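You operate a simulated robot arm through the tools that you are given. There is no shell and no other tool. Be economical: measure what you need, move in short steps, check, and stop when the job is done.

You run a simulated robot arm. Do the job below in one go: nothing can be reset, and whatever is moved stays where it is left.

JOB
Lock off the drive, then top up the chain bath to its yellow line from the oil jug.
Fine: stand the jug back where it was and shut the chain guard; the lock-off switch stays off. Set down upright: oil jug. Where these are worked on the way, their far stop is far enough and under half their travel is too little: chain guard.

It is judged by the outcome, as a careful person would: the job done as asked, and still so three seconds after it is handed in. It fails if anything else is knocked over, pushed out of place, dropped, spilled or broken.

ROBOT AND FRAMES
A 6-joint arm with a two-finger parallel gripper, fixed in place. Base frame: the origin is at the foot of the arm, x ahead of it, y to its left, z up; the work surface is at about z = 0.7. Readings come in m, degrees, newtons and seconds.
With the tool pointing down near the work surface it reaches from about 0.24 to 0.66 m from the base axis. Its first joint turns from -66.0 to 66.0 degrees. Payload 2.9 kg.
The tool frame sits at the grasp point between the pads (the TCP): z along the fingers, y along the line on which they close. The tips reach 0.03 m beyond it. The gripper opens to 0.11 m. The fingers are 0.02 m wide and 0.01 m thick; the gripper's body (0.048 by 0.112 m) begins 0.055 m behind the TCP.
Orientation is that of the tool frame in the base frame, as a unit quaternion [w, x, y, z]. With the fingers straight down and closing along the base's y, the tool's x points along the base's -x, its y along +y and its z along -z.

CONTROLS
- The arm moves only by the tool drive_tool. Its argument "series" is a list of rows, each a list of 3 entries, a list of its own where there are three numbers: the shift along the tool's x, y, z in units of 25 mm (1.0 is 25 mm), then the turn, a rotation vector about the tool's x, y, z in units of 8 degrees (1.0 is 8 degrees), then the closure, from 0 (fully open) to 1 (shut). In form: [[[tx, ty, tz], [wx, wy, wz], jaw], ...]. A call has 1 to 10 rows; each row shifts and turns the commanded pose from where the row before left it, along the tool's axes as they then stand. A call with a number of a shift or a turn outside -1 to 1 is refused whole. Each row takes 0.2 s and may step no farther than 0.05 m and 8.6 degrees from the row before; otherwise, or with a gripper value out of range, the whole call is refused. A pose out of reach is approached as far as the arm can. The call stops where the force on the tool passes 90 N (or 10 N more than at its start, if that is more) or the arm is blocked; 0.2 s more then pass. Each finger travels about 0.108 m/s and halts on what it meets, pressing with about 42 N; the grip force reading is that of the motor and also rises with nothing between the fingers. The clock runs only during rows and for 0.2 s after the last one: add rows that do not move to give the fingers time. It gives the time, the measured TCP pose, the force on the tool (base axes), the opening and the grip force at its end, in the units of the frame above (readings bear some noise), with the torque about the TCP (base axes, N m) and any sound that the robot's microphone picked up.
- Cameras (640 x 400 px; columns grow to the right, rows downward): "scene" is fixed at [0.0825, 0.4417, 1.3761]; the picture's right is [-0.68, -0.73, 0.00], its down [-0.46, 0.43, -0.78] and it looks along [0.57, -0.53, -0.63] (base axes); focal length 311 px, centre (320, 200). "wrist" rides on the gripper at [0.072, 0.017, -0.103] in the tool frame; the picture's right is [-0.23, 0.97, 0.00], its down [-0.76, -0.18, -0.62] and it looks along [-0.61, -0.14, 0.78] (tool axes); focal length 222 px, centre (320, 200). There is no depth. A picture from a camera that has moved, and an enlarged one, comes with that camera's place and axes in the base frame and with its lens.
- get_image(camera): a new picture of that camera. It takes no simulated time.
- zoom(camera, box): a new picture of the part [left, top, right, bottom] of that camera's present view, enlarged. It takes no simulated time.
- finish_job(): hands the job in; it is judged then, once.

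Work in short steps. Places have to be worked out from the pictures, the camera data and where the tool is seen: move nearer, look again, correct. Check each grasp and each placing, and mend what went wrong. You have 120 turns and 84 pictures in all, those below and enlarged ones among them. Open the gripper and draw the arm clear of the work before you hand the job in, unless the task says otherwise; then end with one line.

The tools are called by a JSON object that holds its "method" and its "body". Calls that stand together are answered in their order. drive_tool: Moves the arm, as the interface text tells. Its arguments: {"type":"object","properties":{"series":{"type":"array"}},"required":["series"]} The other tools are called the same way: get_image (camera) takes a picture; zoom (camera, box) takes an enlarged picture of a part of a camera's view; finish_job () hands the job in.

At the start:

```text
time: 0.0
position: [0.4499, -0.0161, 1.0408]
ee_rot: [-0.001, 0.0, 1.0, 0.0]
wrist_force: [0.2, -0.3, -0.1]
torque: [0.01, 0.0, -0.03]
grip_width: 0.1101
finger_force: 0.0
```

scene: 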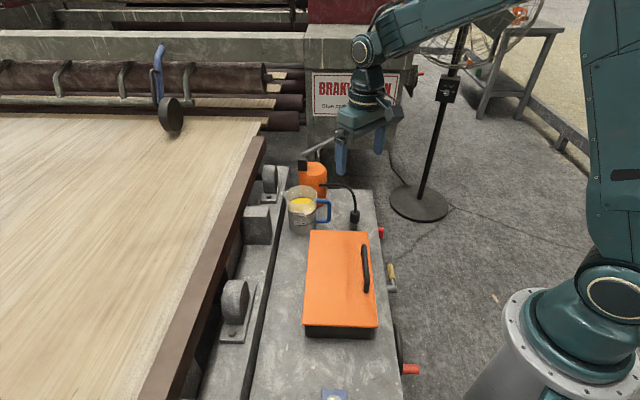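
wrist: 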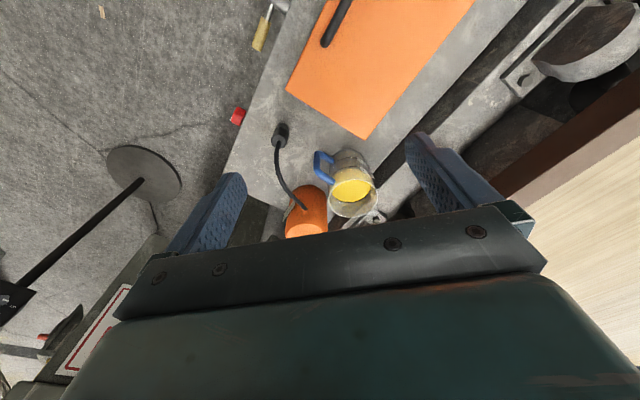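

I start by enlarging the work area to identify the switch, the guard, the jug and the bath.

{"method": "zoom", "body": {"camera": "scene", "box": [240, 140, 440, 265]}}

{"method": "zoom", "body": {"camera": "scene", "box": [240, 220, 440, 400]}}

{"method": "zoom", "body": {"camera": "wrist", "box": [200, 0, 500, 240]}}

```text
3.20 times, centred on (340, 202) of scene
camera zoom: at [0.0825, 0.4417, 1.3761], right [-0.68, -0.73, 0.0], down [-0.46, 0.43, -0.78], along [0.57, -0.53, -0.63], focal length 995 px, centre (256, 192)
```

zoom: 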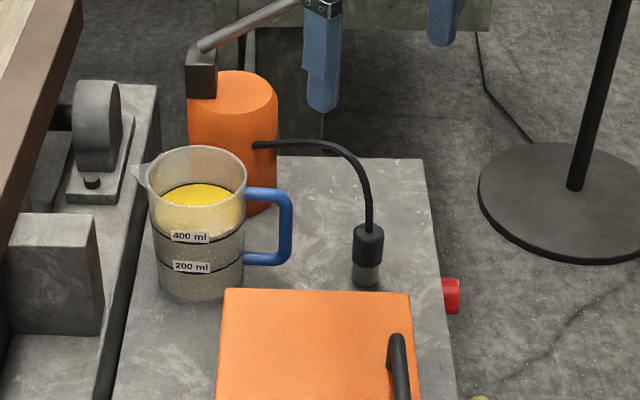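

```text
2.22 times, centred on (340, 310) of scene
camera zoom: at [0.0825, 0.4417, 1.3761], right [-0.68, -0.73, 0.0], down [-0.46, 0.43, -0.78], along [0.57, -0.53, -0.63], focal length 691 px, centre (276, -44)
```

zoom: 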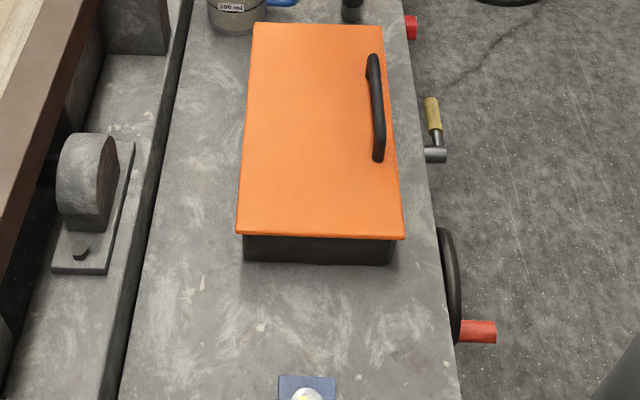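

```text
1.67 times, centred on (350, 120) of wrist
camera zoom: at [0.3783, 0.0011, 1.1442], right [0.23, 0.97, 0.0], down [0.76, -0.18, 0.62], along [0.61, -0.14, -0.78], focal length 370 px, centre (270, 333)
```

zoom: 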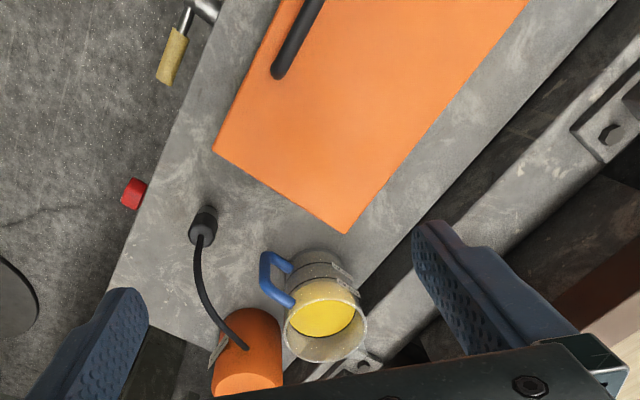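

The jug stands near (0.615, 0.02), and the orange guard lies about 45° across the bench with its handle on the robot side. Several controls sit on the near side of the bench. I'll swing the wrist camera round to look at them.

{"method": "drive_tool", "body": {"series": [[[1, -0.85, 0], [0, 0, 0], 0], [[1, -0.85, 0], [0, 0, 0], 0], [[1, -0.85, 0], [0, 0, 0], 0], [[1, -0.85, 0], [0, 0, 0], 0], [[0, 0, 0], [0, 0, -1], 0], [[0, 0, 0], [0, 0, -1], 0], [[0, 0, 0], [0, 0, -1], 0], [[0, 0, 0], [0, 0, -1], 0], [[0, 0, 0], [0, 0, -1], 0], [[0, 0, 0], [0, 0, -0.6], 0]]}}

{"method": "get_image", "body": {"camera": "wrist"}}

{"method": "get_image", "body": {"camera": "scene"}}

```text
time: 2.2
position: [0.3491, -0.1013, 1.0416]
ee_rot: [0.0, -0.382, 0.924, -0.001]
wrist_force: [0.5, -0.1, 1.0]
torque: [0.0, 0.0, 0.03]
grip_width: 0.1101
finger_force: 0.0
```

```text
78 pictures are left
camera wrist: at [0.2874, -0.1401, 1.144], right [-0.53, 0.85, 0.0], down [0.66, 0.41, 0.62], along [0.53, 0.33, -0.78], focal length 222 px, centre (320, 200)
```

wrist: 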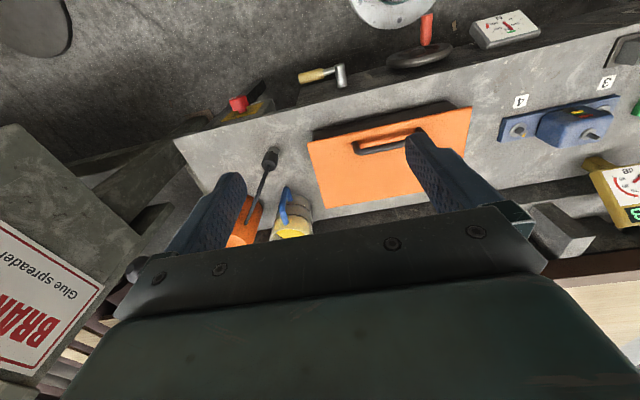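

```text
77 pictures are left
```

scene: 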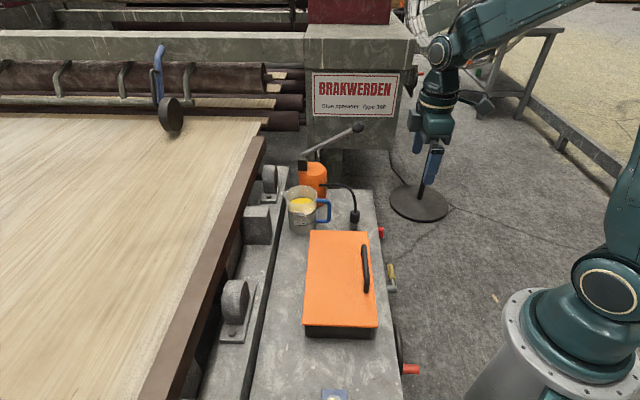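

There are labelled controls along the +y end of the bench (1, 3, …). I'll enlarge that part.

{"method": "zoom", "body": {"camera": "wrist", "box": [450, 0, 640, 240]}}

{"method": "drive_tool", "body": {"series": [[[0, 1, 0], [0, 0, 0], 0], [[0, 1, 0], [0, 0, 0], 0], [[0, 1, 0], [0, 0, 0], 0], [[0, 1, 0], [0, 0, 0], 0], [[0, 1, 0], [0, 0, 0], 0], [[0, 1, 0], [0, 0, 0], 0], [[0, 1, 0], [0, 0, 0], 0], [[0, 1, 0], [0, 0, 0], 0]]}}

{"method": "get_image", "body": {"camera": "wrist"}}

```text
1.67 times, centred on (545, 120) of wrist
camera zoom: at [0.2874, -0.1401, 1.144], right [-0.53, 0.85, 0.0], down [0.66, 0.41, 0.62], along [0.53, 0.33, -0.78], focal length 370 px, centre (-55, 333)
```

zoom: 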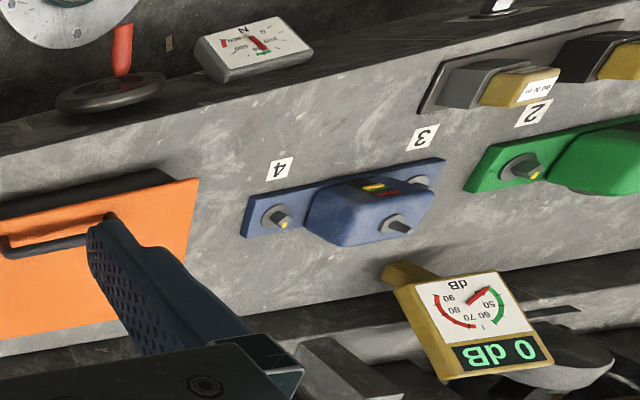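

```text
time: 4.0
position: [0.2094, 0.0404, 1.0399]
ee_rot: [0.0, -0.381, 0.925, 0.001]
wrist_force: [-1.2, 0.2, 0.4]
torque: [-0.01, 0.01, 0.03]
grip_width: 0.11
finger_force: 0.0
```

```text
75 pictures are left
camera wrist: at [0.1466, 0.0026, 1.1436], right [-0.52, 0.85, 0.0], down [0.67, 0.41, 0.62], along [0.53, 0.33, -0.78], focal length 222 px, centre (320, 200)
```

wrist: 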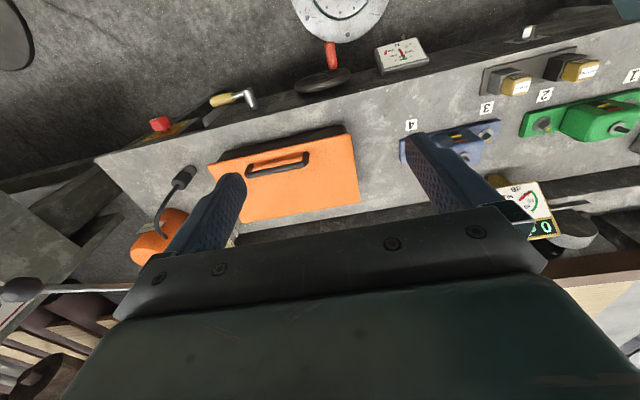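

{"method": "zoom", "body": {"camera": "wrist", "box": [130, 70, 290, 170]}}

{"method": "zoom", "body": {"camera": "wrist", "box": [440, 0, 640, 125]}}

{"method": "zoom", "body": {"camera": "scene", "box": [350, 200, 430, 300]}}

```text
4.00 times, centred on (210, 120) of wrist
camera zoom: at [0.1466, 0.0026, 1.1436], right [-0.52, 0.85, 0.0], down [0.67, 0.41, 0.62], along [0.53, 0.33, -0.78], focal length 888 px, centre (760, 520)
```

zoom: 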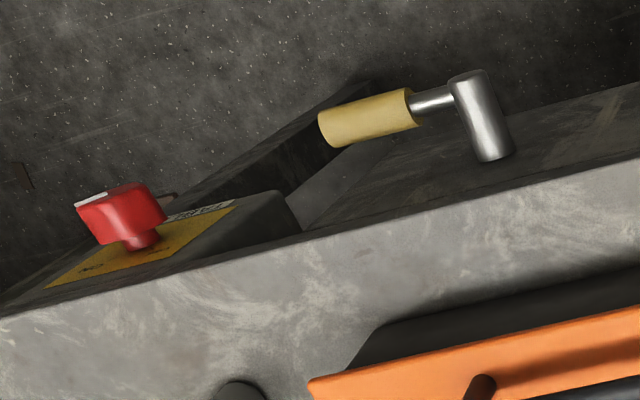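

```text
3.20 times, centred on (540, 62) of wrist
camera zoom: at [0.1466, 0.0026, 1.1436], right [-0.52, 0.85, 0.0], down [0.67, 0.41, 0.62], along [0.53, 0.33, -0.78], focal length 711 px, centre (-384, 640)
```

zoom: 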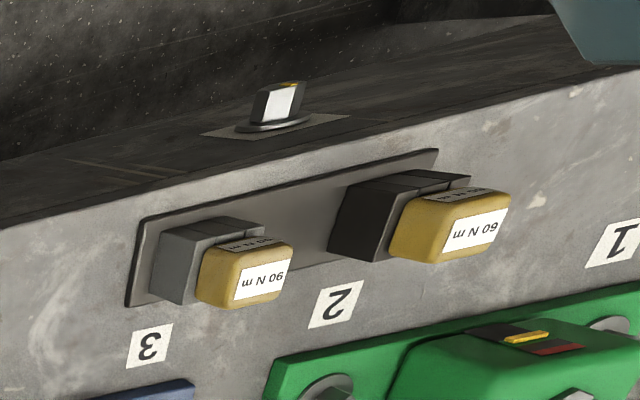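

```text
4.00 times, centred on (390, 250) of scene
camera zoom: at [0.0825, 0.4417, 1.3761], right [-0.68, -0.73, 0.0], down [-0.46, 0.43, -0.78], along [0.57, -0.53, -0.63], focal length 1244 px, centre (40, 0)
```

zoom: 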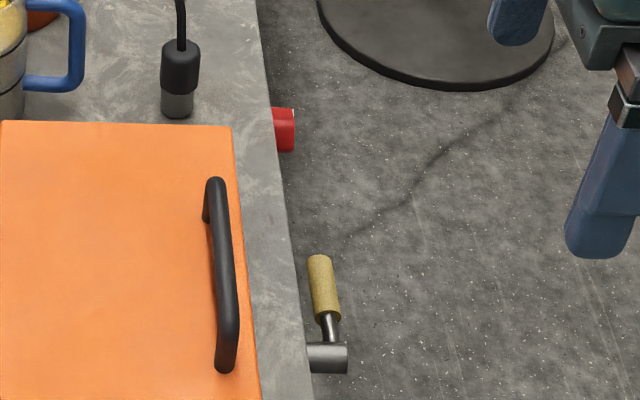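

The red knob on the yellow plate on the bench's front face looks like the lock-off switch. Triangulating from both cameras puts it at about (0.475, -0.205, 0.653). I'll move round in front of that face for a closer look.

{"method": "drive_tool", "body": {"series": [[[0.5, -1, 0], [0, 0, 0], 0], [[0.5, -1, 0], [0, 0, 0], 0], [[0.5, -1, 0], [0, 0, 0], 0], [[0.5, -1, 0.2], [0, 0, 0], 0], [[0.5, -1, 0.4], [0, 0, 0], 0], [[0.5, -1, 0.4], [0, 0, 0], 0], [[0.5, -1, 0.4], [0, 0, 0], 0], [[0.5, -1, 0.4], [0, 0, 0], 0], [[0.5, -1, 0.4], [0, 0, 0], 0], [[0.5, -1, 0.4], [0, 0, 0], 0]]}}

{"method": "drive_tool", "body": {"series": [[[0.3, -1, 0.4], [0, -1, 0], 0], [[0, -1, 0.4], [0, -1, 0], 0], [[0, -1, 0.4], [0, -1, 0], 0], [[0, -1, 0], [0, 0, 0], 0]]}}

{"method": "get_image", "body": {"camera": "wrist"}}

```text
time: 6.2
position: [0.2965, -0.2258, 0.9762]
ee_rot: [0.0, -0.38, 0.925, -0.001]
wrist_force: [0.0, -0.1, 0.2]
torque: [0.03, 0.02, -0.01]
grip_width: 0.11
finger_force: 0.0
```

```text
time: 7.2
position: [0.3663, -0.2988, 0.9466]
ee_rot: [0.193, -0.373, 0.904, 0.078]
wrist_force: [-1.2, -0.2, -0.3]
torque: [0.01, 0.02, 0.0]
grip_width: 0.1102
finger_force: 0.1
```

```text
71 pictures are left
camera wrist: at [0.2775, -0.3625, 1.0109], right [-0.54, 0.84, 0.09], down [0.44, 0.19, 0.88], along [0.72, 0.52, -0.47], focal length 222 px, centre (320, 200)
```

wrist: 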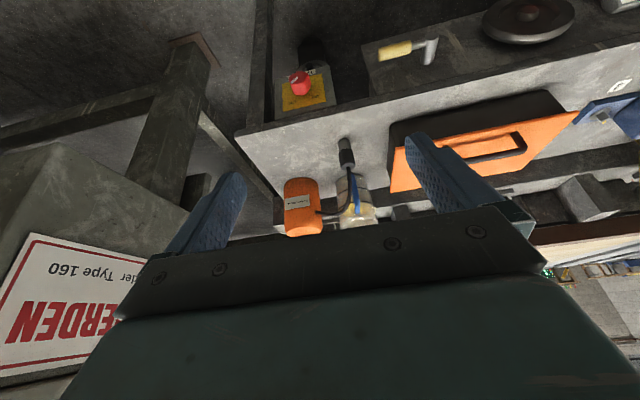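

{"method": "zoom", "body": {"camera": "wrist", "box": [260, 30, 360, 130]}}

```text
4.00 times, centred on (310, 80) of wrist
camera zoom: at [0.2775, -0.3625, 1.0109], right [-0.54, 0.84, 0.09], down [0.44, 0.19, 0.88], along [0.72, 0.52, -0.47], focal length 888 px, centre (360, 680)
```

zoom: 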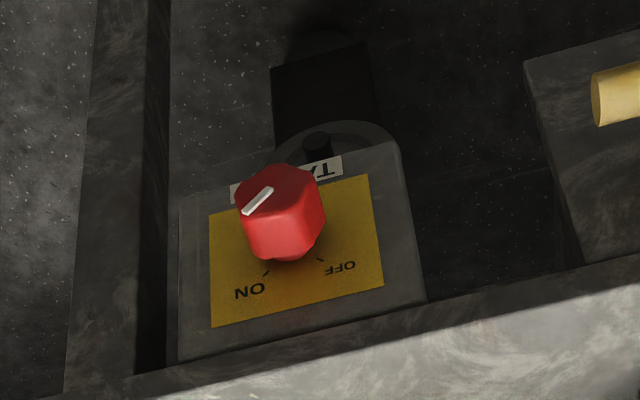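

The switch is a rotary knob with its pointer at ON. OFF is about 90° counterclockwise as seen from the front. From two wrist views its centre is about (0.499, -0.220, 0.623). I'll pitch the tool towards horizontal so it faces the plate.

{"method": "drive_tool", "body": {"series": [[[0, 0, 0.4], [0, -1, 0], 0], [[0, 0, 0.4], [0, -1, 0], 0], [[0.3, 0, 0], [0, -1, 0], 0], [[0.3, 0, 0], [0, -1, 0], 0], [[0.3, 0, 0], [0, -1, 0], 0], [[0.4, 0, -0.5], [0, -1, 0], 0], [[0.5, 0, -0.6], [0, -1, 0], 0], [[1, 0, -0.6], [0, -1, 0], 0]]}}

{"method": "get_image", "body": {"camera": "scene"}}

{"method": "get_image", "body": {"camera": "wrist"}}

```text
time: 9.0
position: [0.3874, -0.216, 0.8647]
ee_rot: [0.607, -0.282, 0.703, 0.241]
wrist_force: [-1.4, -0.1, -0.6]
torque: [-0.01, 0.0, -0.01]
grip_width: 0.1099
finger_force: 0.0
out of reach, approached as far as the arm can: row 4, 5, 6, 7, 8
```

```text
69 pictures are left
```

scene: 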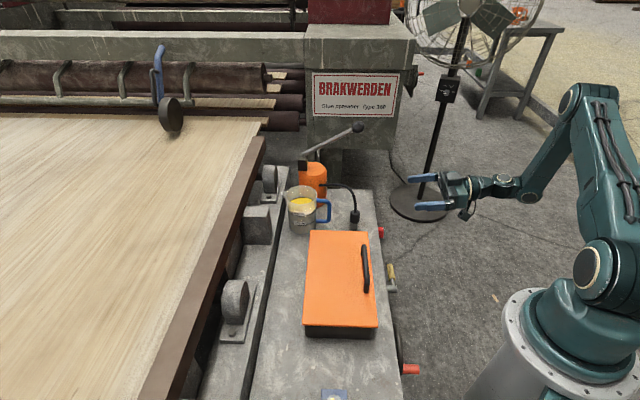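

```text
68 pictures are left
camera wrist: at [0.2941, -0.2812, 0.8075], right [-0.65, 0.73, 0.22], down [-0.25, -0.47, 0.85], along [0.72, 0.49, 0.49], focal length 222 px, centre (320, 200)
```

wrist: 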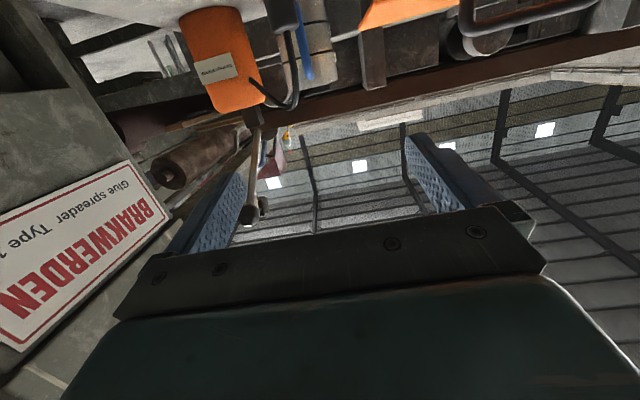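

The tool is now nearly horizontal and facing the plate. I'll slide sideways to line up with the knob, then go lower in front of the bench.

{"method": "drive_tool", "body": {"series": [[[0, -0.8, 0], [0, 0, 0], 0], [[0, -0.8, 0], [0, 0, 0], 0], [[0, -0.8, 0], [0, 0, 0], 0], [[0, -0.8, 0], [0, 0, 0], 0]]}}

```text
time: 10.0
position: [0.4344, -0.2301, 0.8563]
ee_rot: [0.6, -0.281, 0.712, 0.234]
wrist_force: [-0.6, -0.3, -0.4]
torque: [0.01, 0.01, 0.01]
grip_width: 0.1098
finger_force: 0.0
out of reach, approached as far as the arm can: row 1, 2, 3, 4
```

{"method": "drive_tool", "body": {"series": [[[1, 0, 0], [0, 0, 0], 0], [[1, 0, 0], [0, 0, 0], 0], [[1, 0, 0], [0, 0, 0], 0]]}}

```text
time: 10.8
position: [0.4228, -0.2267, 0.78]
ee_rot: [0.603, -0.283, 0.707, 0.239]
wrist_force: [1.0, 0.3, -0.2]
torque: [0.04, -0.03, 0.01]
grip_width: 0.1101
finger_force: 0.1
out of reach, approached as far as the arm can: row 1, 2
```

{"method": "drive_tool", "body": {"series": [[[0.8, -0.5, 0], [0, 0, 0], 0], [[0.8, -0.5, 0], [0, 0, 0], 0], [[0.8, -0.5, 0], [0, 0, 0], 0], [[0.8, -0.5, 0], [0, 0, 0], 0]]}}

{"method": "get_image", "body": {"camera": "wrist"}}

{"method": "get_image", "body": {"camera": "scene"}}

```text
time: 11.8
position: [0.4407, -0.2266, 0.7077]
ee_rot: [0.6, -0.281, 0.711, 0.234]
wrist_force: [0.0, -0.7, -0.9]
torque: [-0.01, 0.0, 0.0]
grip_width: 0.1099
finger_force: 0.0
out of reach, approached as far as the arm can: row 1, 2, 3, 4
```

```text
67 pictures are left
camera wrist: at [0.3471, -0.2914, 0.6533], right [-0.64, 0.74, 0.22], down [-0.24, -0.46, 0.86], along [0.73, 0.49, 0.47], focal length 222 px, centre (320, 200)
```

wrist: 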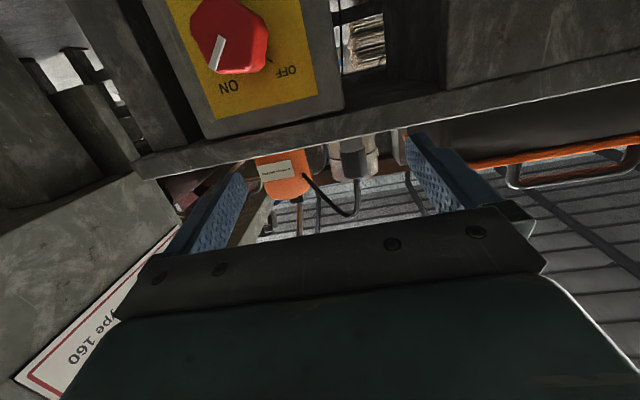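

```text
66 pictures are left
```

scene: 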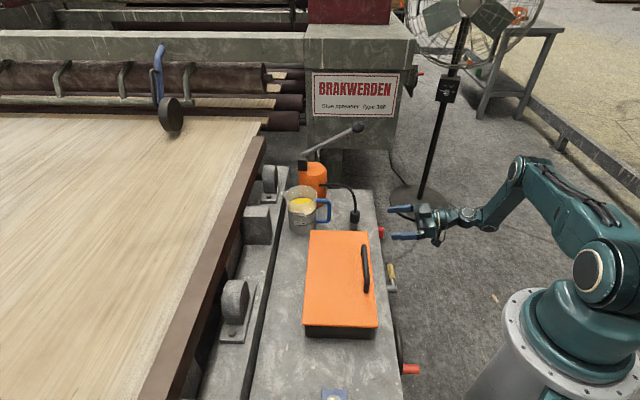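

The knob is clearly visible and its position is confirmed. The side-on pose is at a joint limit, so I'll ease the yaw by about 12° to bring the lined-up standoff within reach.

{"method": "drive_tool", "body": {"series": [[[0, 0, 0], [0.75, 0, 0], 0], [[0, 0, 0], [0.75, 0, 0], 0], [[0, 0, 0], [0, 0, 0], 0]]}}

```text
time: 12.6
position: [0.4409, -0.2269, 0.708]
ee_rot: [0.633, -0.217, 0.725, 0.166]
wrist_force: [0.2, -0.4, 0.2]
torque: [0.0, -0.01, -0.02]
grip_width: 0.1099
finger_force: 0.0
```

{"method": "drive_tool", "body": {"series": [[[0, -0.8, -0.2], [0, 0, 0], 0], [[0, -0.8, -0.25], [0, 0, 0], 0]]}}

```text
time: 13.2
position: [0.4528, -0.2665, 0.7112]
ee_rot: [0.632, -0.217, 0.725, 0.166]
wrist_force: [-0.3, -0.9, -0.2]
torque: [-0.01, 0.02, 0.02]
grip_width: 0.1098
finger_force: 0.0
```

{"method": "drive_tool", "body": {"series": [[[0.9, 0, -0.1], [0, -0.25, 0], 0], [[0.9, 0, -0.1], [0, -0.25, 0], 0], [[0.9, 0, 0], [0, -0.25, 0], 0], [[0.85, 0, 0], [0, -0.25, 0], 0]]}}

{"method": "get_image", "body": {"camera": "wrist"}}

```text
time: 14.2
position: [0.4822, -0.2409, 0.6287]
ee_rot: [0.658, -0.202, 0.707, 0.163]
wrist_force: [-0.2, -0.4, -0.7]
torque: [-0.01, 0.0, 0.0]
grip_width: 0.1101
finger_force: 0.0
out of reach, approached as far as the arm can: row 1, 2, 3, 4
```

```text
65 pictures are left
camera wrist: at [0.3817, -0.2821, 0.5644], right [-0.47, 0.86, 0.19], down [-0.41, -0.41, 0.81], along [0.78, 0.31, 0.55], focal length 222 px, centre (320, 200)
```

wrist: 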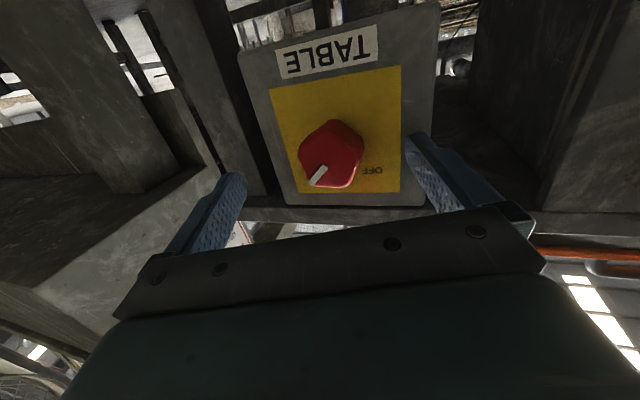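

The plate reads "TABLE", so this may not be the drive's switch. I won't touch it until I've looked for others. I'll back out and survey the rest of the bench.

{"method": "drive_tool", "body": {"series": [[[0, 0, -1], [0, 0, 0], 0], [[-1, 0, -1], [0, 0, 0], 0], [[-1, 0, -0.5], [0, 0, 0], 0], [[-1, 0, 0], [0, 0.5, 0], 0], [[-1, 0, 0], [0, 1, 0], 0], [[-1, 0, 0], [0, 1, 0], 0], [[-1, 0, 0], [0, 1, 0], 0], [[-1, 0, 0], [0, 1, 0], 0]]}}

{"method": "zoom", "body": {"camera": "scene", "box": [380, 0, 560, 115]}}

{"method": "zoom", "body": {"camera": "scene", "box": [280, 300, 440, 400]}}

```text
time: 16.0
position: [0.4987, -0.2284, 0.7973]
ee_rot: [0.415, -0.245, 0.871, 0.097]
wrist_force: [0.0, 0.0, -0.8]
torque: [0.0, 0.02, -0.01]
grip_width: 0.1099
finger_force: 0.1
out of reach, approached as far as the arm can: row 1, 2, 3
```

```text
3.48 times, centred on (470, 58) of scene
camera zoom: at [0.0825, 0.4417, 1.3761], right [-0.68, -0.73, 0.0], down [-0.46, 0.43, -0.78], along [0.57, -0.53, -0.63], focal length 1081 px, centre (-202, 696)
```

zoom: 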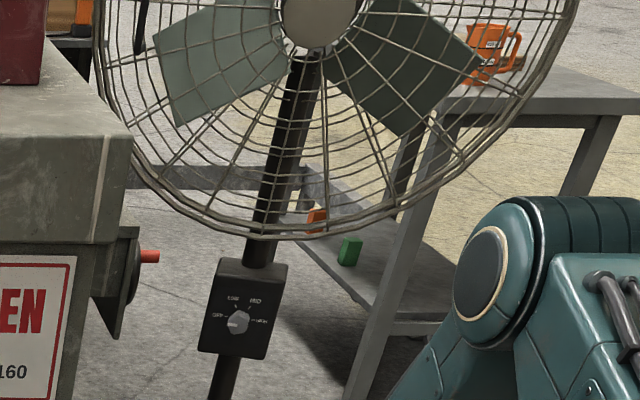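

```text
4.00 times, centred on (360, 350) of scene
camera zoom: at [0.0825, 0.4417, 1.3761], right [-0.68, -0.73, 0.0], down [-0.46, 0.43, -0.78], along [0.57, -0.53, -0.63], focal length 1244 px, centre (160, -400)
```

zoom: 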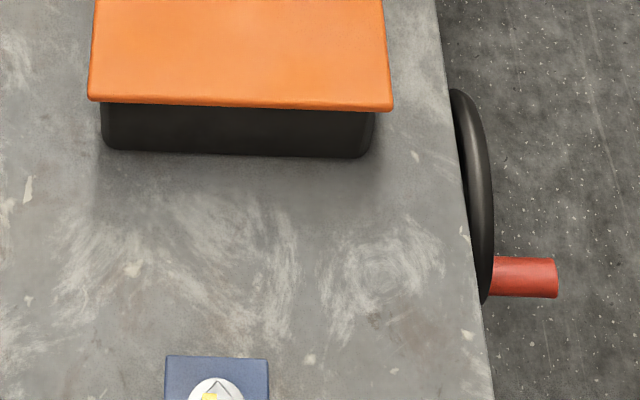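

I'll raise the arm and take a better look at the other rotary control at the far +y end of the front face, to read its label.

{"method": "drive_tool", "body": {"series": [[[-0.5, 0, -1], [0, 1, 0], 0], [[-0.3, 0, -1], [0, 1, 0], 0], [[0, 0.5, -1], [0, 1, 0], 0], [[0, 1, -1], [0, 1, 0], 0], [[0.3, 1, -1], [0, 0.5, -0.6], 0], [[0.3, 1, -1], [0, 0, -0.6], 0], [[0.3, 1, -1], [0, 0, -0.6], 0], [[0.3, 1, -0.5], [0, 0, 0], 0], [[0.3, 1, 0], [0, 0, 0], 0], [[0.3, 1, 0], [0, 0, 0], 0]]}}

{"method": "drive_tool", "body": {"series": [[[0.3, 1, 0], [0, 0, 0], 0], [[0.3, 1, 0], [0, 0, 0], 0], [[0.3, 1, 0], [0, 0, 0], 0], [[0.3, 1, 0], [0, 0, 0], 0]]}}

{"method": "get_image", "body": {"camera": "wrist"}}

```text
time: 18.2
position: [0.2863, -0.1403, 0.9485]
ee_rot: [0.129, -0.38, 0.916, -0.001]
wrist_force: [0.5, 0.1, 0.5]
torque: [0.0, -0.06, -0.02]
grip_width: 0.1099
finger_force: 0.0
```

```text
time: 19.2
position: [0.2434, -0.1232, 0.9487]
ee_rot: [0.127, -0.38, 0.916, -0.001]
wrist_force: [-0.3, -0.1, -0.9]
torque: [0.0, -0.01, 0.02]
grip_width: 0.11
finger_force: 0.1
out of reach, approached as far as the arm can: row 2, 3, 4
```

```text
62 pictures are left
camera wrist: at [0.1587, -0.1703, 1.0309], right [-0.52, 0.85, -0.04], down [0.49, 0.34, 0.8], along [0.69, 0.4, -0.6], focal length 222 px, centre (320, 200)
```

wrist: 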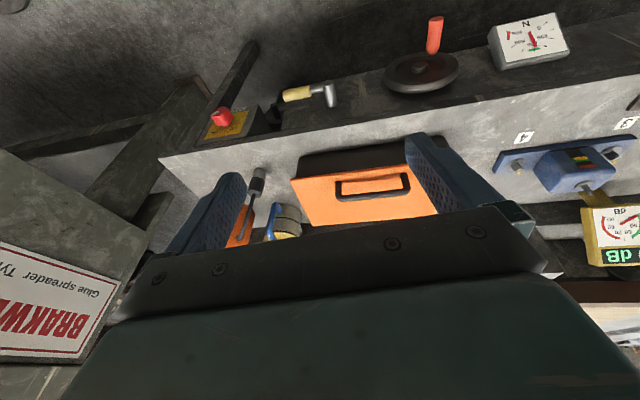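

{"method": "drive_tool", "body": {"series": [[[-0.3, 0.5, -0.8], [0, 0, -1], 0], [[-0.3, 0.7, -0.8], [0, 0, -1], 0], [[0, 1, -0.8], [0, 0, -1], 0], [[0, 1, -0.8], [0, 0, -1], 0], [[0, 1, 0], [0, 0, -1], 0], [[0, 1, 0], [0, 0, 0], 0]]}}

{"method": "get_image", "body": {"camera": "wrist"}}

```text
time: 20.6
position: [0.1649, -0.1057, 1.056]
ee_rot: [0.119, -0.67, 0.731, -0.044]
wrist_force: [-0.7, -0.7, -0.2]
torque: [0.01, -0.01, -0.02]
grip_width: 0.11
finger_force: 0.2
out of reach, approached as far as the arm can: row 1, 2, 3, 4, 5, 6
```

```text
61 pictures are left
camera wrist: at [0.1192, -0.1858, 1.144], right [-0.93, 0.32, -0.19], down [0.08, 0.68, 0.73], along [0.36, 0.66, -0.66], focal length 222 px, centre (320, 200)
```

wrist: 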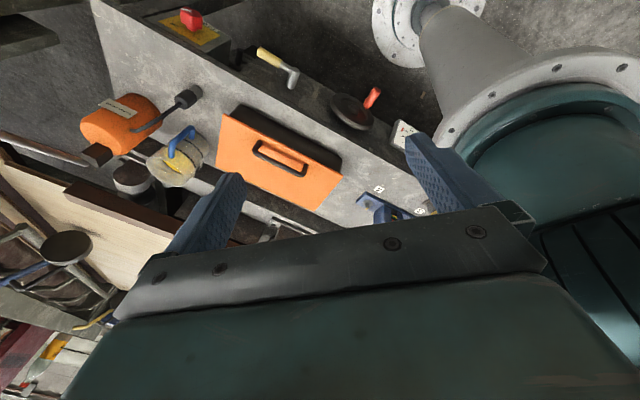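

{"method": "drive_tool", "body": {"series": [[[-1, 0, 0], [0, 0.4, 1], 0], [[-1, 0, 0], [0, 0.4, 1], 0], [[0, 0.5, 0], [0, 0.4, 1], 0], [[0, 1, 0], [0, 0.4, 1], 0], [[0, 1, 0], [0, 0.3, 1], 0], [[0, 1, 0], [0, 0, 0], 0], [[0, 1, 0], [0, 0, 0], 0]]}}

```text
time: 22.2
position: [0.1186, 0.0036, 1.0995]
ee_rot: [0.032, -0.367, 0.925, -0.089]
wrist_force: [-1.2, -0.2, 0.3]
torque: [0.01, 0.0, 0.02]
grip_width: 0.1098
finger_force: 0.0
out of reach, approached as far as the arm can: row 1, 2, 3, 4, 5, 6, 7
```

{"method": "zoom", "body": {"camera": "wrist", "box": [440, 0, 640, 125]}}

```text
3.20 times, centred on (540, 62) of wrist
camera zoom: at [0.0426, -0.0188, 1.1985], right [-0.49, 0.85, -0.18], down [0.6, 0.48, 0.64], along [0.64, 0.21, -0.74], focal length 711 px, centre (-384, 640)
```

zoom: 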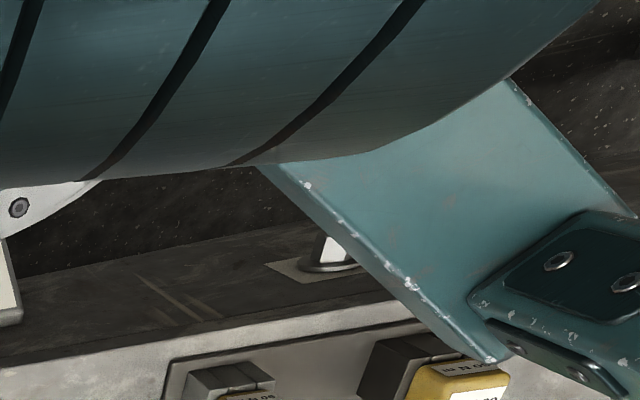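

{"method": "drive_tool", "body": {"series": [[[-1, 0, 0], [0, 0, 0], 0], [[-1, 0, 0], [0, 0, 0], 0], [[-1, 0.5, 0], [0, 0, -1], 0], [[-1, 1, 0], [0, 0, -1], 0], [[-0.5, 1, 0], [0, 0, 0], 0]]}}

{"method": "get_image", "body": {"camera": "wrist"}}

```text
time: 23.4
position: [0.147, 0.1213, 1.0868]
ee_rot: [0.019, -0.495, 0.864, -0.093]
wrist_force: [0.1, -0.1, 0.0]
torque: [-0.02, 0.0, 0.02]
grip_width: 0.11
finger_force: 0.2
```

```text
59 pictures are left
camera wrist: at [0.0824, 0.0833, 1.1882], right [-0.71, 0.68, -0.19], down [0.46, 0.65, 0.6], along [0.53, 0.34, -0.78], focal length 222 px, centre (320, 200)
```

wrist: 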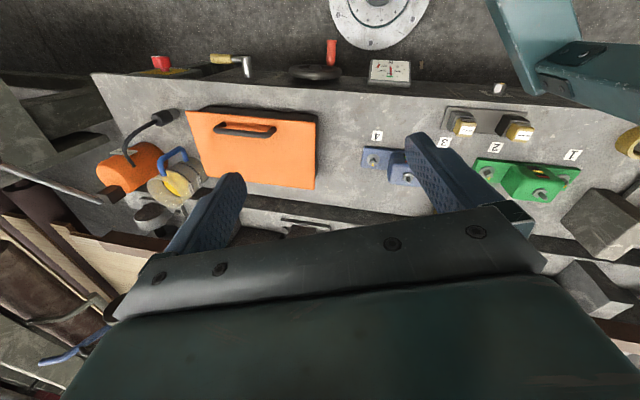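

{"method": "zoom", "body": {"camera": "wrist", "box": [470, 70, 530, 110]}}

{"method": "zoom", "body": {"camera": "wrist", "box": [100, 40, 420, 220]}}

```text
10.00 times, centred on (500, 90) of wrist
camera zoom: at [0.0824, 0.0833, 1.1882], right [-0.71, 0.68, -0.19], down [0.46, 0.65, 0.6], along [0.53, 0.34, -0.78], focal length 2221 px, centre (-1480, 1300)
```

zoom: 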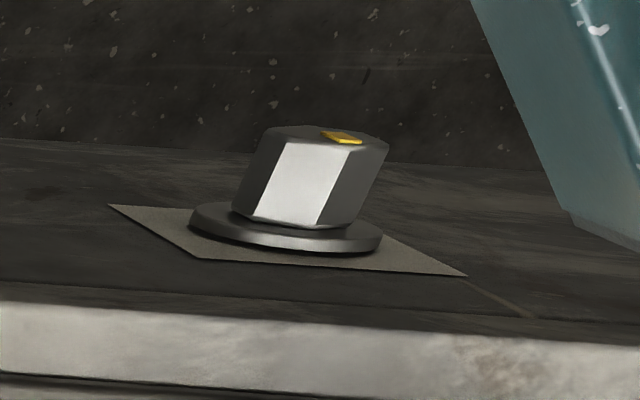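

```text
2.00 times, centred on (260, 130) of wrist
camera zoom: at [0.0824, 0.0833, 1.1882], right [-0.71, 0.68, -0.19], down [0.46, 0.65, 0.6], along [0.53, 0.34, -0.78], focal length 444 px, centre (440, 340)
```

zoom: 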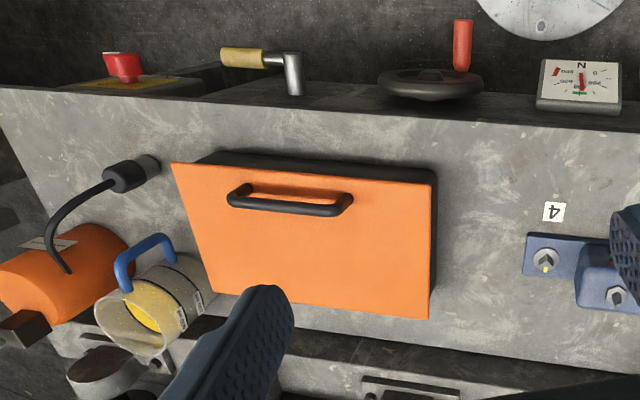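

The other knob is a plain selector with no ON/OFF plate and is out of the arm's range. So the red/yellow ON-OFF isolator is the lock-off switch. I'll return to it by the pose that worked before, levelling and yawing on the way.

{"method": "drive_tool", "body": {"series": [[[-0.3, -1, 0], [-0.65, 0, 0.8], 0], [[-0.3, -1, 0], [-0.65, 0, 0.8], 0], [[0, -1, 0], [0, 0, 0.8], 0], [[0, -1, 0], [0, 0, 0], 0], [[0, -1, 0], [0, 0, 0], 0], [[0, -1, 0], [0, 0, 0], 0], [[0, -1, 0], [0, 0, 0], 0], [[0, -1, 0], [0, 0, 0], 0], [[0, -1, 0], [0, 0, 0], 0], [[0, -1, 0], [0, 0, 0], 0]]}}

{"method": "drive_tool", "body": {"series": [[[0, -1, 0], [0, 0, 0], 0], [[0, -1, 0], [0, 0, 0], 0], [[0, -1, 0], [0, 0, 0], 0], [[0, -1, 0], [0, 0, 0], 0], [[0, -1, 0], [0, 0, 0], 0]]}}

```text
time: 25.6
position: [0.3274, -0.0441, 1.0944]
ee_rot: [-0.012, -0.343, 0.939, -0.012]
wrist_force: [-0.3, -0.7, -0.8]
torque: [-0.01, -0.02, 0.01]
grip_width: 0.1099
finger_force: 0.0
```

```text
time: 26.8
position: [0.4068, -0.138, 1.0969]
ee_rot: [-0.013, -0.344, 0.939, -0.012]
wrist_force: [-0.3, -0.8, -0.2]
torque: [-0.02, -0.02, -0.04]
grip_width: 0.1102
finger_force: 0.1
```

{"method": "drive_tool", "body": {"series": [[[0, -0.5, 0.8], [0, -1, 0], 0], [[0, -0.5, 0.8], [0, -1, 0], 0], [[0.2, -0.5, 0.8], [0, -1, 0], 0], [[0.4, -0.5, 0.6], [0, -1, 0], 0], [[0.6, -0.5, 0.4], [0, -1, 0], 0], [[0.8, -0.5, 0], [0, -1, 0], 0], [[0.8, -0.5, -0.2], [0, -1, 0], 0], [[0.8, -0.5, -0.4], [0, -1, 0], 0], [[0.8, -0.5, -0.4], [0, -1, 0], 0], [[0.8, -0.5, -0.4], [0, -1, 0], 0]]}}

```text
time: 29.0
position: [0.4196, -0.281, 0.9367]
ee_rot: [0.59, -0.268, 0.734, 0.204]
wrist_force: [-0.5, -0.6, -0.7]
torque: [0.01, 0.03, -0.01]
grip_width: 0.1098
finger_force: 0.1
out of reach, approached as far as the arm can: row 10
```

{"method": "drive_tool", "body": {"series": [[[1, 0, 0.3], [0.1, 0, 0], 0], [[1, 0, 0.3], [0.1, 0, 0], 0], [[1, 0, 0.3], [0.1, 0, 0], 0], [[1, 0, 0.3], [0.1, 0, 0], 0], [[1, 0, 0.3], [0.1, 0, 0], 0], [[1, 0, 0.3], [0.1, 0, 0], 0], [[1, 0, 0.3], [0.1, 0, 0], 0], [[1, 0, 0.3], [0.1, 0, 0], 0]]}}

```text
time: 30.8
position: [0.4368, -0.2742, 0.729]
ee_rot: [0.608, -0.237, 0.739, 0.17]
wrist_force: [0.2, -0.3, 0.4]
torque: [0.0, 0.01, 0.01]
grip_width: 0.11
finger_force: 0.0
```

{"method": "drive_tool", "body": {"series": [[[0.8, 0, 0.45], [0, -0.2, 0], 0], [[0.8, 0, 0.45], [0, -0.2, 0], 0], [[0.8, 0, 0.45], [0, -0.2, 0], 0], [[0.8, 0, 0.4], [0, -0.2, 0], 0]]}}

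{"method": "get_image", "body": {"camera": "wrist"}}

```text
time: 31.8
position: [0.4738, -0.2455, 0.6456]
ee_rot: [0.641, -0.226, 0.713, 0.176]
wrist_force: [-0.8, -0.9, 0.2]
torque: [-0.02, -0.02, -0.03]
grip_width: 0.1101
finger_force: 0.0
out of reach, approached as far as the arm can: row 3, 4
```

```text
56 pictures are left
camera wrist: at [0.3727, -0.2937, 0.5853], right [-0.52, 0.84, 0.19], down [-0.36, -0.41, 0.84], along [0.78, 0.36, 0.52], focal length 222 px, centre (320, 200)
```

wrist: 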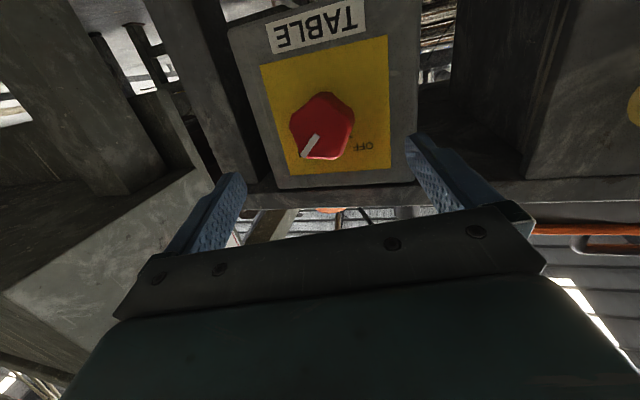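

{"method": "drive_tool", "body": {"series": [[[0.4, 0.07, 0.45], [0, 0, 0], 0], [[0.43, 0.08, 0.47], [0, 0, 0], 0], [[0, 0, 0], [0, 0, 0], 0.3]]}}

{"method": "get_image", "body": {"camera": "wrist"}}

```text
time: 32.4
position: [0.4845, -0.2374, 0.6377]
ee_rot: [0.651, -0.225, 0.702, 0.181]
wrist_force: [-19.0, -9.5, 3.7]
torque: [0.3, 0.0, 1.44]
grip_width: 0.11
finger_force: 0.1
out of reach, approached as far as the arm can: row 1, 2
stopped in row 2: the force on the tool passed its limit at 105 N (the readings are from after the stop); the commanded pose is now the measured one
```

```text
55 pictures are left
camera wrist: at [0.3857, -0.2839, 0.5735], right [-0.53, 0.83, 0.19], down [-0.38, -0.43, 0.82], along [0.76, 0.36, 0.54], focal length 222 px, centre (320, 200)
```

wrist: 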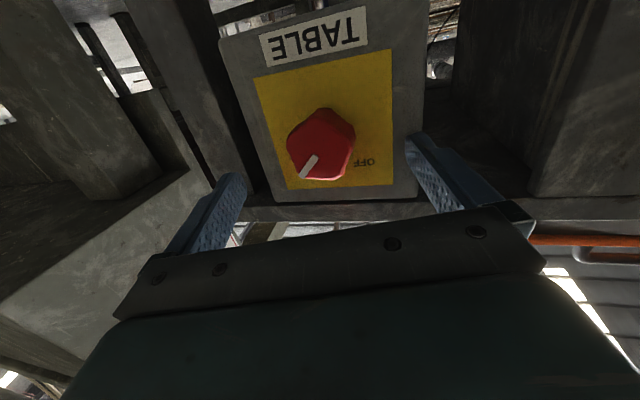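

The +y fingertip touched the switch box because the yaw is skewed. Nothing moved. I'll back off and pre-roll the gripper about 80° so the fingers come in above and below the knob; the turn back then brings it to OFF.

{"method": "drive_tool", "body": {"series": [[[0, 0, -0.9], [0, 0.4, 0], 0], [[0, 0, -0.3], [0, 0.4, 0], 0]]}}

{"method": "drive_tool", "body": {"series": [[[0, 0, 0], [0, 0, 1], 0], [[0, 0, 0], [0, 0, 1], 0], [[0, 0, 0], [0, 0, 1], 0], [[0, 0, 0], [0, 0, 1], 0], [[0, 0, 0], [0, 0, 1], 0], [[0, 0, 0], [0, 0, 1], 0], [[0, 0, 0], [0, 0, 1], 0], [[0, 0, 0], [0, 0, 1], 0], [[0, 0, 0], [0, 0, 1], 0], [[0, 0, 0], [0, 0, 1], 0]]}}

{"method": "get_image", "body": {"camera": "wrist"}}

```text
time: 33.0
position: [0.4601, -0.2516, 0.6403]
ee_rot: [0.61, -0.234, 0.738, 0.168]
wrist_force: [0.3, -0.1, 0.4]
torque: [0.03, -0.01, -0.01]
grip_width: 0.11
finger_force: 0.1
```

```text
time: 35.2
position: [0.4595, -0.2507, 0.6393]
ee_rot: [0.359, 0.296, 0.715, 0.522]
wrist_force: [0.8, 0.3, -0.3]
torque: [0.03, 0.01, -0.03]
grip_width: 0.1103
finger_force: 0.0
```

```text
54 pictures are left
camera wrist: at [0.3359, -0.2438, 0.6618], right [0.17, 0.09, 0.98], down [-0.09, -0.99, 0.11], along [0.98, -0.11, -0.17], focal length 222 px, centre (320, 200)
```

wrist: 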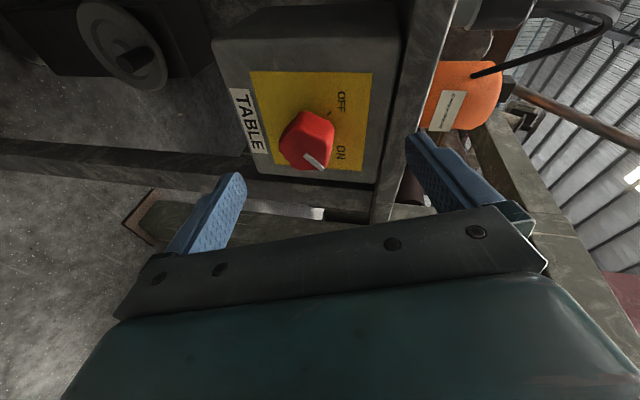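

The knob position is confirmed at (0.497, -0.222, 0.626). I'll narrow the opening to about 70 mm and ease forward over the knob.

{"method": "drive_tool", "body": {"series": [[[0.09, -0.18, 0], [0, 0, 0], 0.35], [[0, 0, 0.5], [0, 0, 0], 0.35], [[0, 0, 0.5], [0, 0, 0], 0.35], [[0, 0, 0.4], [0, 0, 0], 0.35]]}}

{"method": "get_image", "body": {"camera": "wrist"}}

```text
time: 36.2
position: [0.4856, -0.2339, 0.6284]
ee_rot: [0.36, 0.296, 0.714, 0.523]
wrist_force: [-40.1, -14.2, 5.4]
torque: [0.68, -1.55, 1.11]
grip_width: 0.0712
finger_force: 0.0
```

```text
53 pictures are left
camera wrist: at [0.3609, -0.2263, 0.6498], right [0.17, 0.09, 0.98], down [-0.09, -0.99, 0.11], along [0.98, -0.11, -0.16], focal length 222 px, centre (320, 200)
```

wrist: 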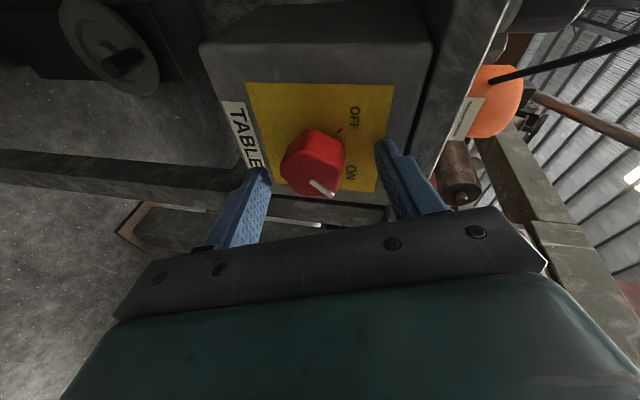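

{"method": "drive_tool", "body": {"series": [[[0, 0, -0.2], [0, 0, 0], 0.5], [[0, 0, 0], [0, 0, 0], 1], [[0, 0, 0], [0, 0, 0], 1], [[0, 0, 0], [0, 0, 0], 1]]}}

{"method": "get_image", "body": {"camera": "wrist"}}

```text
time: 37.2
position: [0.4845, -0.2345, 0.6263]
ee_rot: [0.357, 0.296, 0.718, 0.518]
wrist_force: [32.9, 7.1, -32.4]
torque: [-0.12, -0.45, -0.16]
grip_width: 0.0431
finger_force: 44.6
```

```text
52 pictures are left
camera wrist: at [0.3601, -0.2265, 0.6484], right [0.18, 0.1, 0.98], down [-0.09, -0.99, 0.11], along [0.98, -0.11, -0.17], focal length 222 px, centre (320, 200)
```

wrist: 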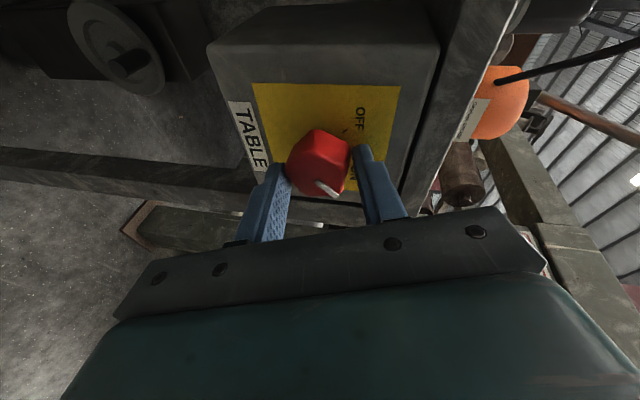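

The knob is gripped (43 mm). Now I'll turn counterclockwise as seen from the front (negative about tool z), in steps.

{"method": "drive_tool", "body": {"series": [[[0, -0.08, 0], [0, 0, -1], 1], [[0, 0, 0], [0, 0, -1], 1], [[0, 0, 0], [0, 0, -1], 1], [[0, 0, 0], [0, 0, -1], 1]]}}

{"method": "get_image", "body": {"camera": "wrist"}}

```text
time: 38.2
position: [0.4826, -0.236, 0.6288]
ee_rot: [0.491, 0.086, 0.768, 0.402]
wrist_force: [-8.2, 5.1, -9.8]
torque: [0.87, -0.71, -0.37]
grip_width: 0.043
finger_force: 44.8
```

```text
51 pictures are left
camera wrist: at [0.3576, -0.2413, 0.6105], right [-0.14, 0.52, 0.84], down [-0.08, -0.85, 0.52], along [0.99, 0.0, 0.16], focal length 222 px, centre (320, 200)
```

wrist: 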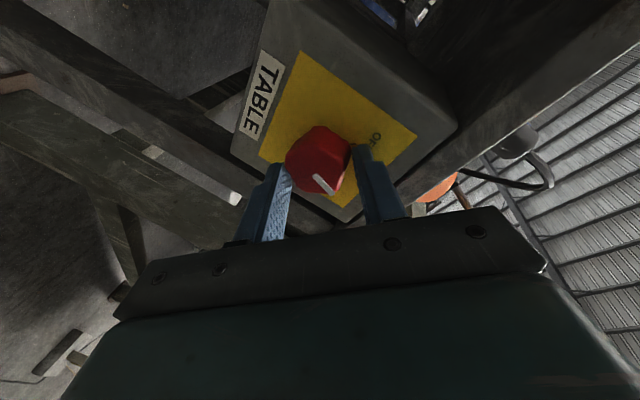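

{"method": "drive_tool", "body": {"series": [[[0, 0, 0], [0, 0, -1], 1], [[0, 0, 0], [0, 0, -1], 1], [[0, 0, 0], [0, 0, -1], 1], [[0, 0, 0], [0, 0, -1], 1], [[0, 0, 0], [0, 0, -1], 1]]}}

{"method": "get_image", "body": {"camera": "wrist"}}

```text
time: 39.4
position: [0.484, -0.2324, 0.6303]
ee_rot: [0.599, -0.184, 0.749, 0.214]
wrist_force: [-8.9, 21.9, 13.0]
torque: [1.09, -0.81, 0.51]
grip_width: 0.0424
finger_force: 44.9
```

```text
50 pictures are left
camera wrist: at [0.375, -0.2756, 0.5798], right [-0.47, 0.82, 0.32], down [-0.26, -0.47, 0.84], along [0.84, 0.32, 0.43], focal length 222 px, centre (320, 200)
```

wrist: 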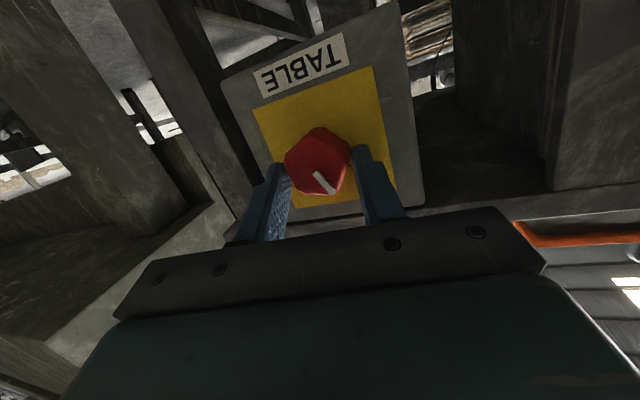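

{"method": "drive_tool", "body": {"series": [[[0, 0, 0], [0, 0, -0.7], 1], [[0, 0, 0], [0, 0, -0.7], 1], [[0, 0, 0], [0, 0, -0.7], 1]]}}

{"method": "get_image", "body": {"camera": "wrist"}}

```text
time: 40.2
position: [0.481, -0.2325, 0.6288]
ee_rot: [0.624, -0.293, 0.714, 0.126]
wrist_force: [-8.1, 29.1, 8.4]
torque: [0.78, -0.45, 1.1]
grip_width: 0.0411
finger_force: 45.3
```

```text
49 pictures are left
camera wrist: at [0.3851, -0.2934, 0.5754], right [-0.55, 0.84, 0.04], down [-0.37, -0.28, 0.89], along [0.75, 0.47, 0.46], focal length 222 px, centre (320, 200)
```

wrist: 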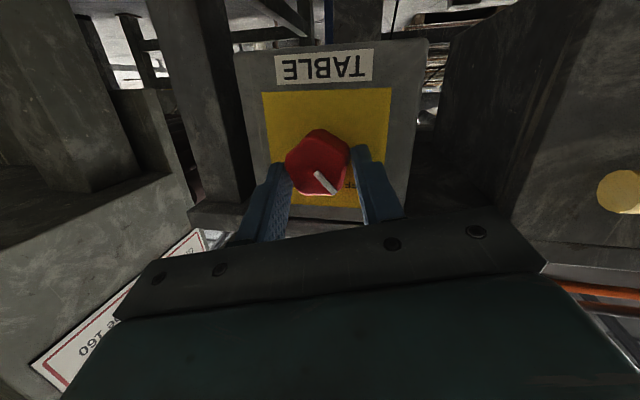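

{"method": "drive_tool", "body": {"series": [[[0, 0, 0], [0, 0, -0.5], 1], [[0, 0, 0], [0, 0, 0], 1], [[0, 0, 0], [0, 0, 0], 0.3], [[0, 0, 0], [0, 0, 0], 0.3], [[0, 0, -1], [0, 0, 0], 0.3]]}}

{"method": "get_image", "body": {"camera": "wrist"}}

```text
time: 41.4
position: [0.4629, -0.2499, 0.633]
ee_rot: [0.626, -0.315, 0.707, 0.098]
wrist_force: [-0.3, -0.8, -0.1]
torque: [0.07, -0.02, 0.01]
grip_width: 0.0776
finger_force: 0.0
```

```text
48 pictures are left
camera wrist: at [0.3675, -0.315, 0.5802], right [-0.55, 0.84, -0.03], down [-0.4, -0.23, 0.89], along [0.73, 0.5, 0.46], focal length 222 px, centre (320, 200)
```

wrist: 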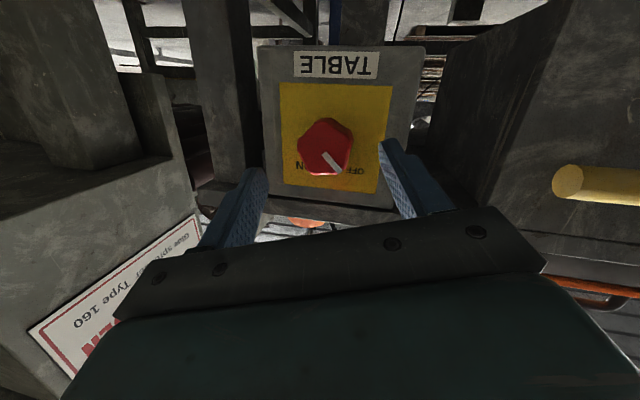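

{"method": "zoom", "body": {"camera": "wrist", "box": [260, 70, 400, 200]}}

{"method": "drive_tool", "body": {"series": [[[0, 0, -1], [0, 0, 0.9], 0], [[-0.6, 0, -0.6], [0, 0, 0.9], 0], [[-1, 0, 0], [0, 0, 0], 0], [[-1, 0, 0], [0, 0, 0], 0], [[-1, 0, 0], [0, 0, 0], 0], [[-1, 0, 0], [0, 0, 0], 0], [[-1, 0, 0], [0, 1, 0], 0], [[-1, 0, 0], [0, 1, 0], 0], [[-1, 0, 0], [0, 1, 0], 0], [[-1, 0, 0], [0, 1, 0], 0]]}}

```text
3.08 times, centred on (330, 135) of wrist
camera zoom: at [0.3675, -0.315, 0.5802], right [-0.55, 0.84, -0.03], down [-0.4, -0.23, 0.89], along [0.73, 0.5, 0.46], focal length 684 px, centre (289, 400)
```

zoom: 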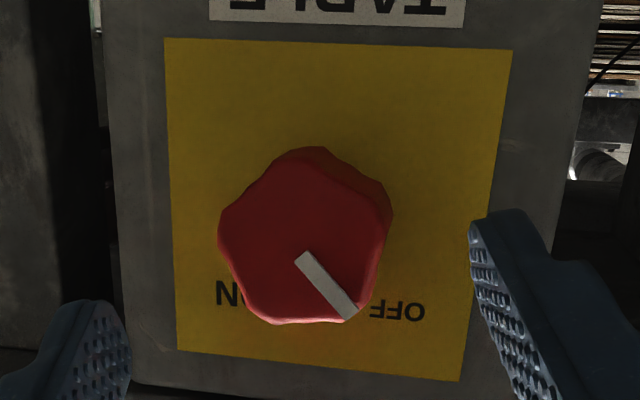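

```text
time: 43.6
position: [0.4785, -0.2341, 0.8444]
ee_rot: [0.38, -0.263, 0.88, 0.108]
wrist_force: [0.2, -0.3, 0.1]
torque: [-0.06, 0.0, -0.01]
grip_width: 0.1099
finger_force: 0.0
```

The pointer now rests on OFF. Next is the guard: its handle is at about (0.348, 0.048, 0.80) and the hinge side is the far edge. I'll bring the tool upright, then move over the handle.

{"method": "drive_tool", "body": {"series": [[[-0.5, 0, -0.8], [0, 1, 0], 0], [[-0.3, 0.5, -0.8], [0, 1, 0], 0], [[0, 1, -0.8], [0, 1, 0], 0], [[0, 1, -0.5], [0, 1, 0], 0], [[0, 1, -0.2], [0, 1, 0], 0], [[0, 1, 0], [0, 0.8, 0], 0], [[0, 1, 0], [0, 0, 0.5], 0], [[0, 1, 0], [0, 0, 0.5], 0], [[0, 1, 0], [0, 0, 0.5], 0], [[0, 1, 0], [0, 0, 0], 0]]}}

```text
time: 45.8
position: [0.3474, -0.0656, 0.9192]
ee_rot: [0.005, -0.182, 0.983, -0.004]
wrist_force: [0.1, -0.7, -0.4]
torque: [0.02, 0.02, 0.0]
grip_width: 0.1101
finger_force: 0.1
```

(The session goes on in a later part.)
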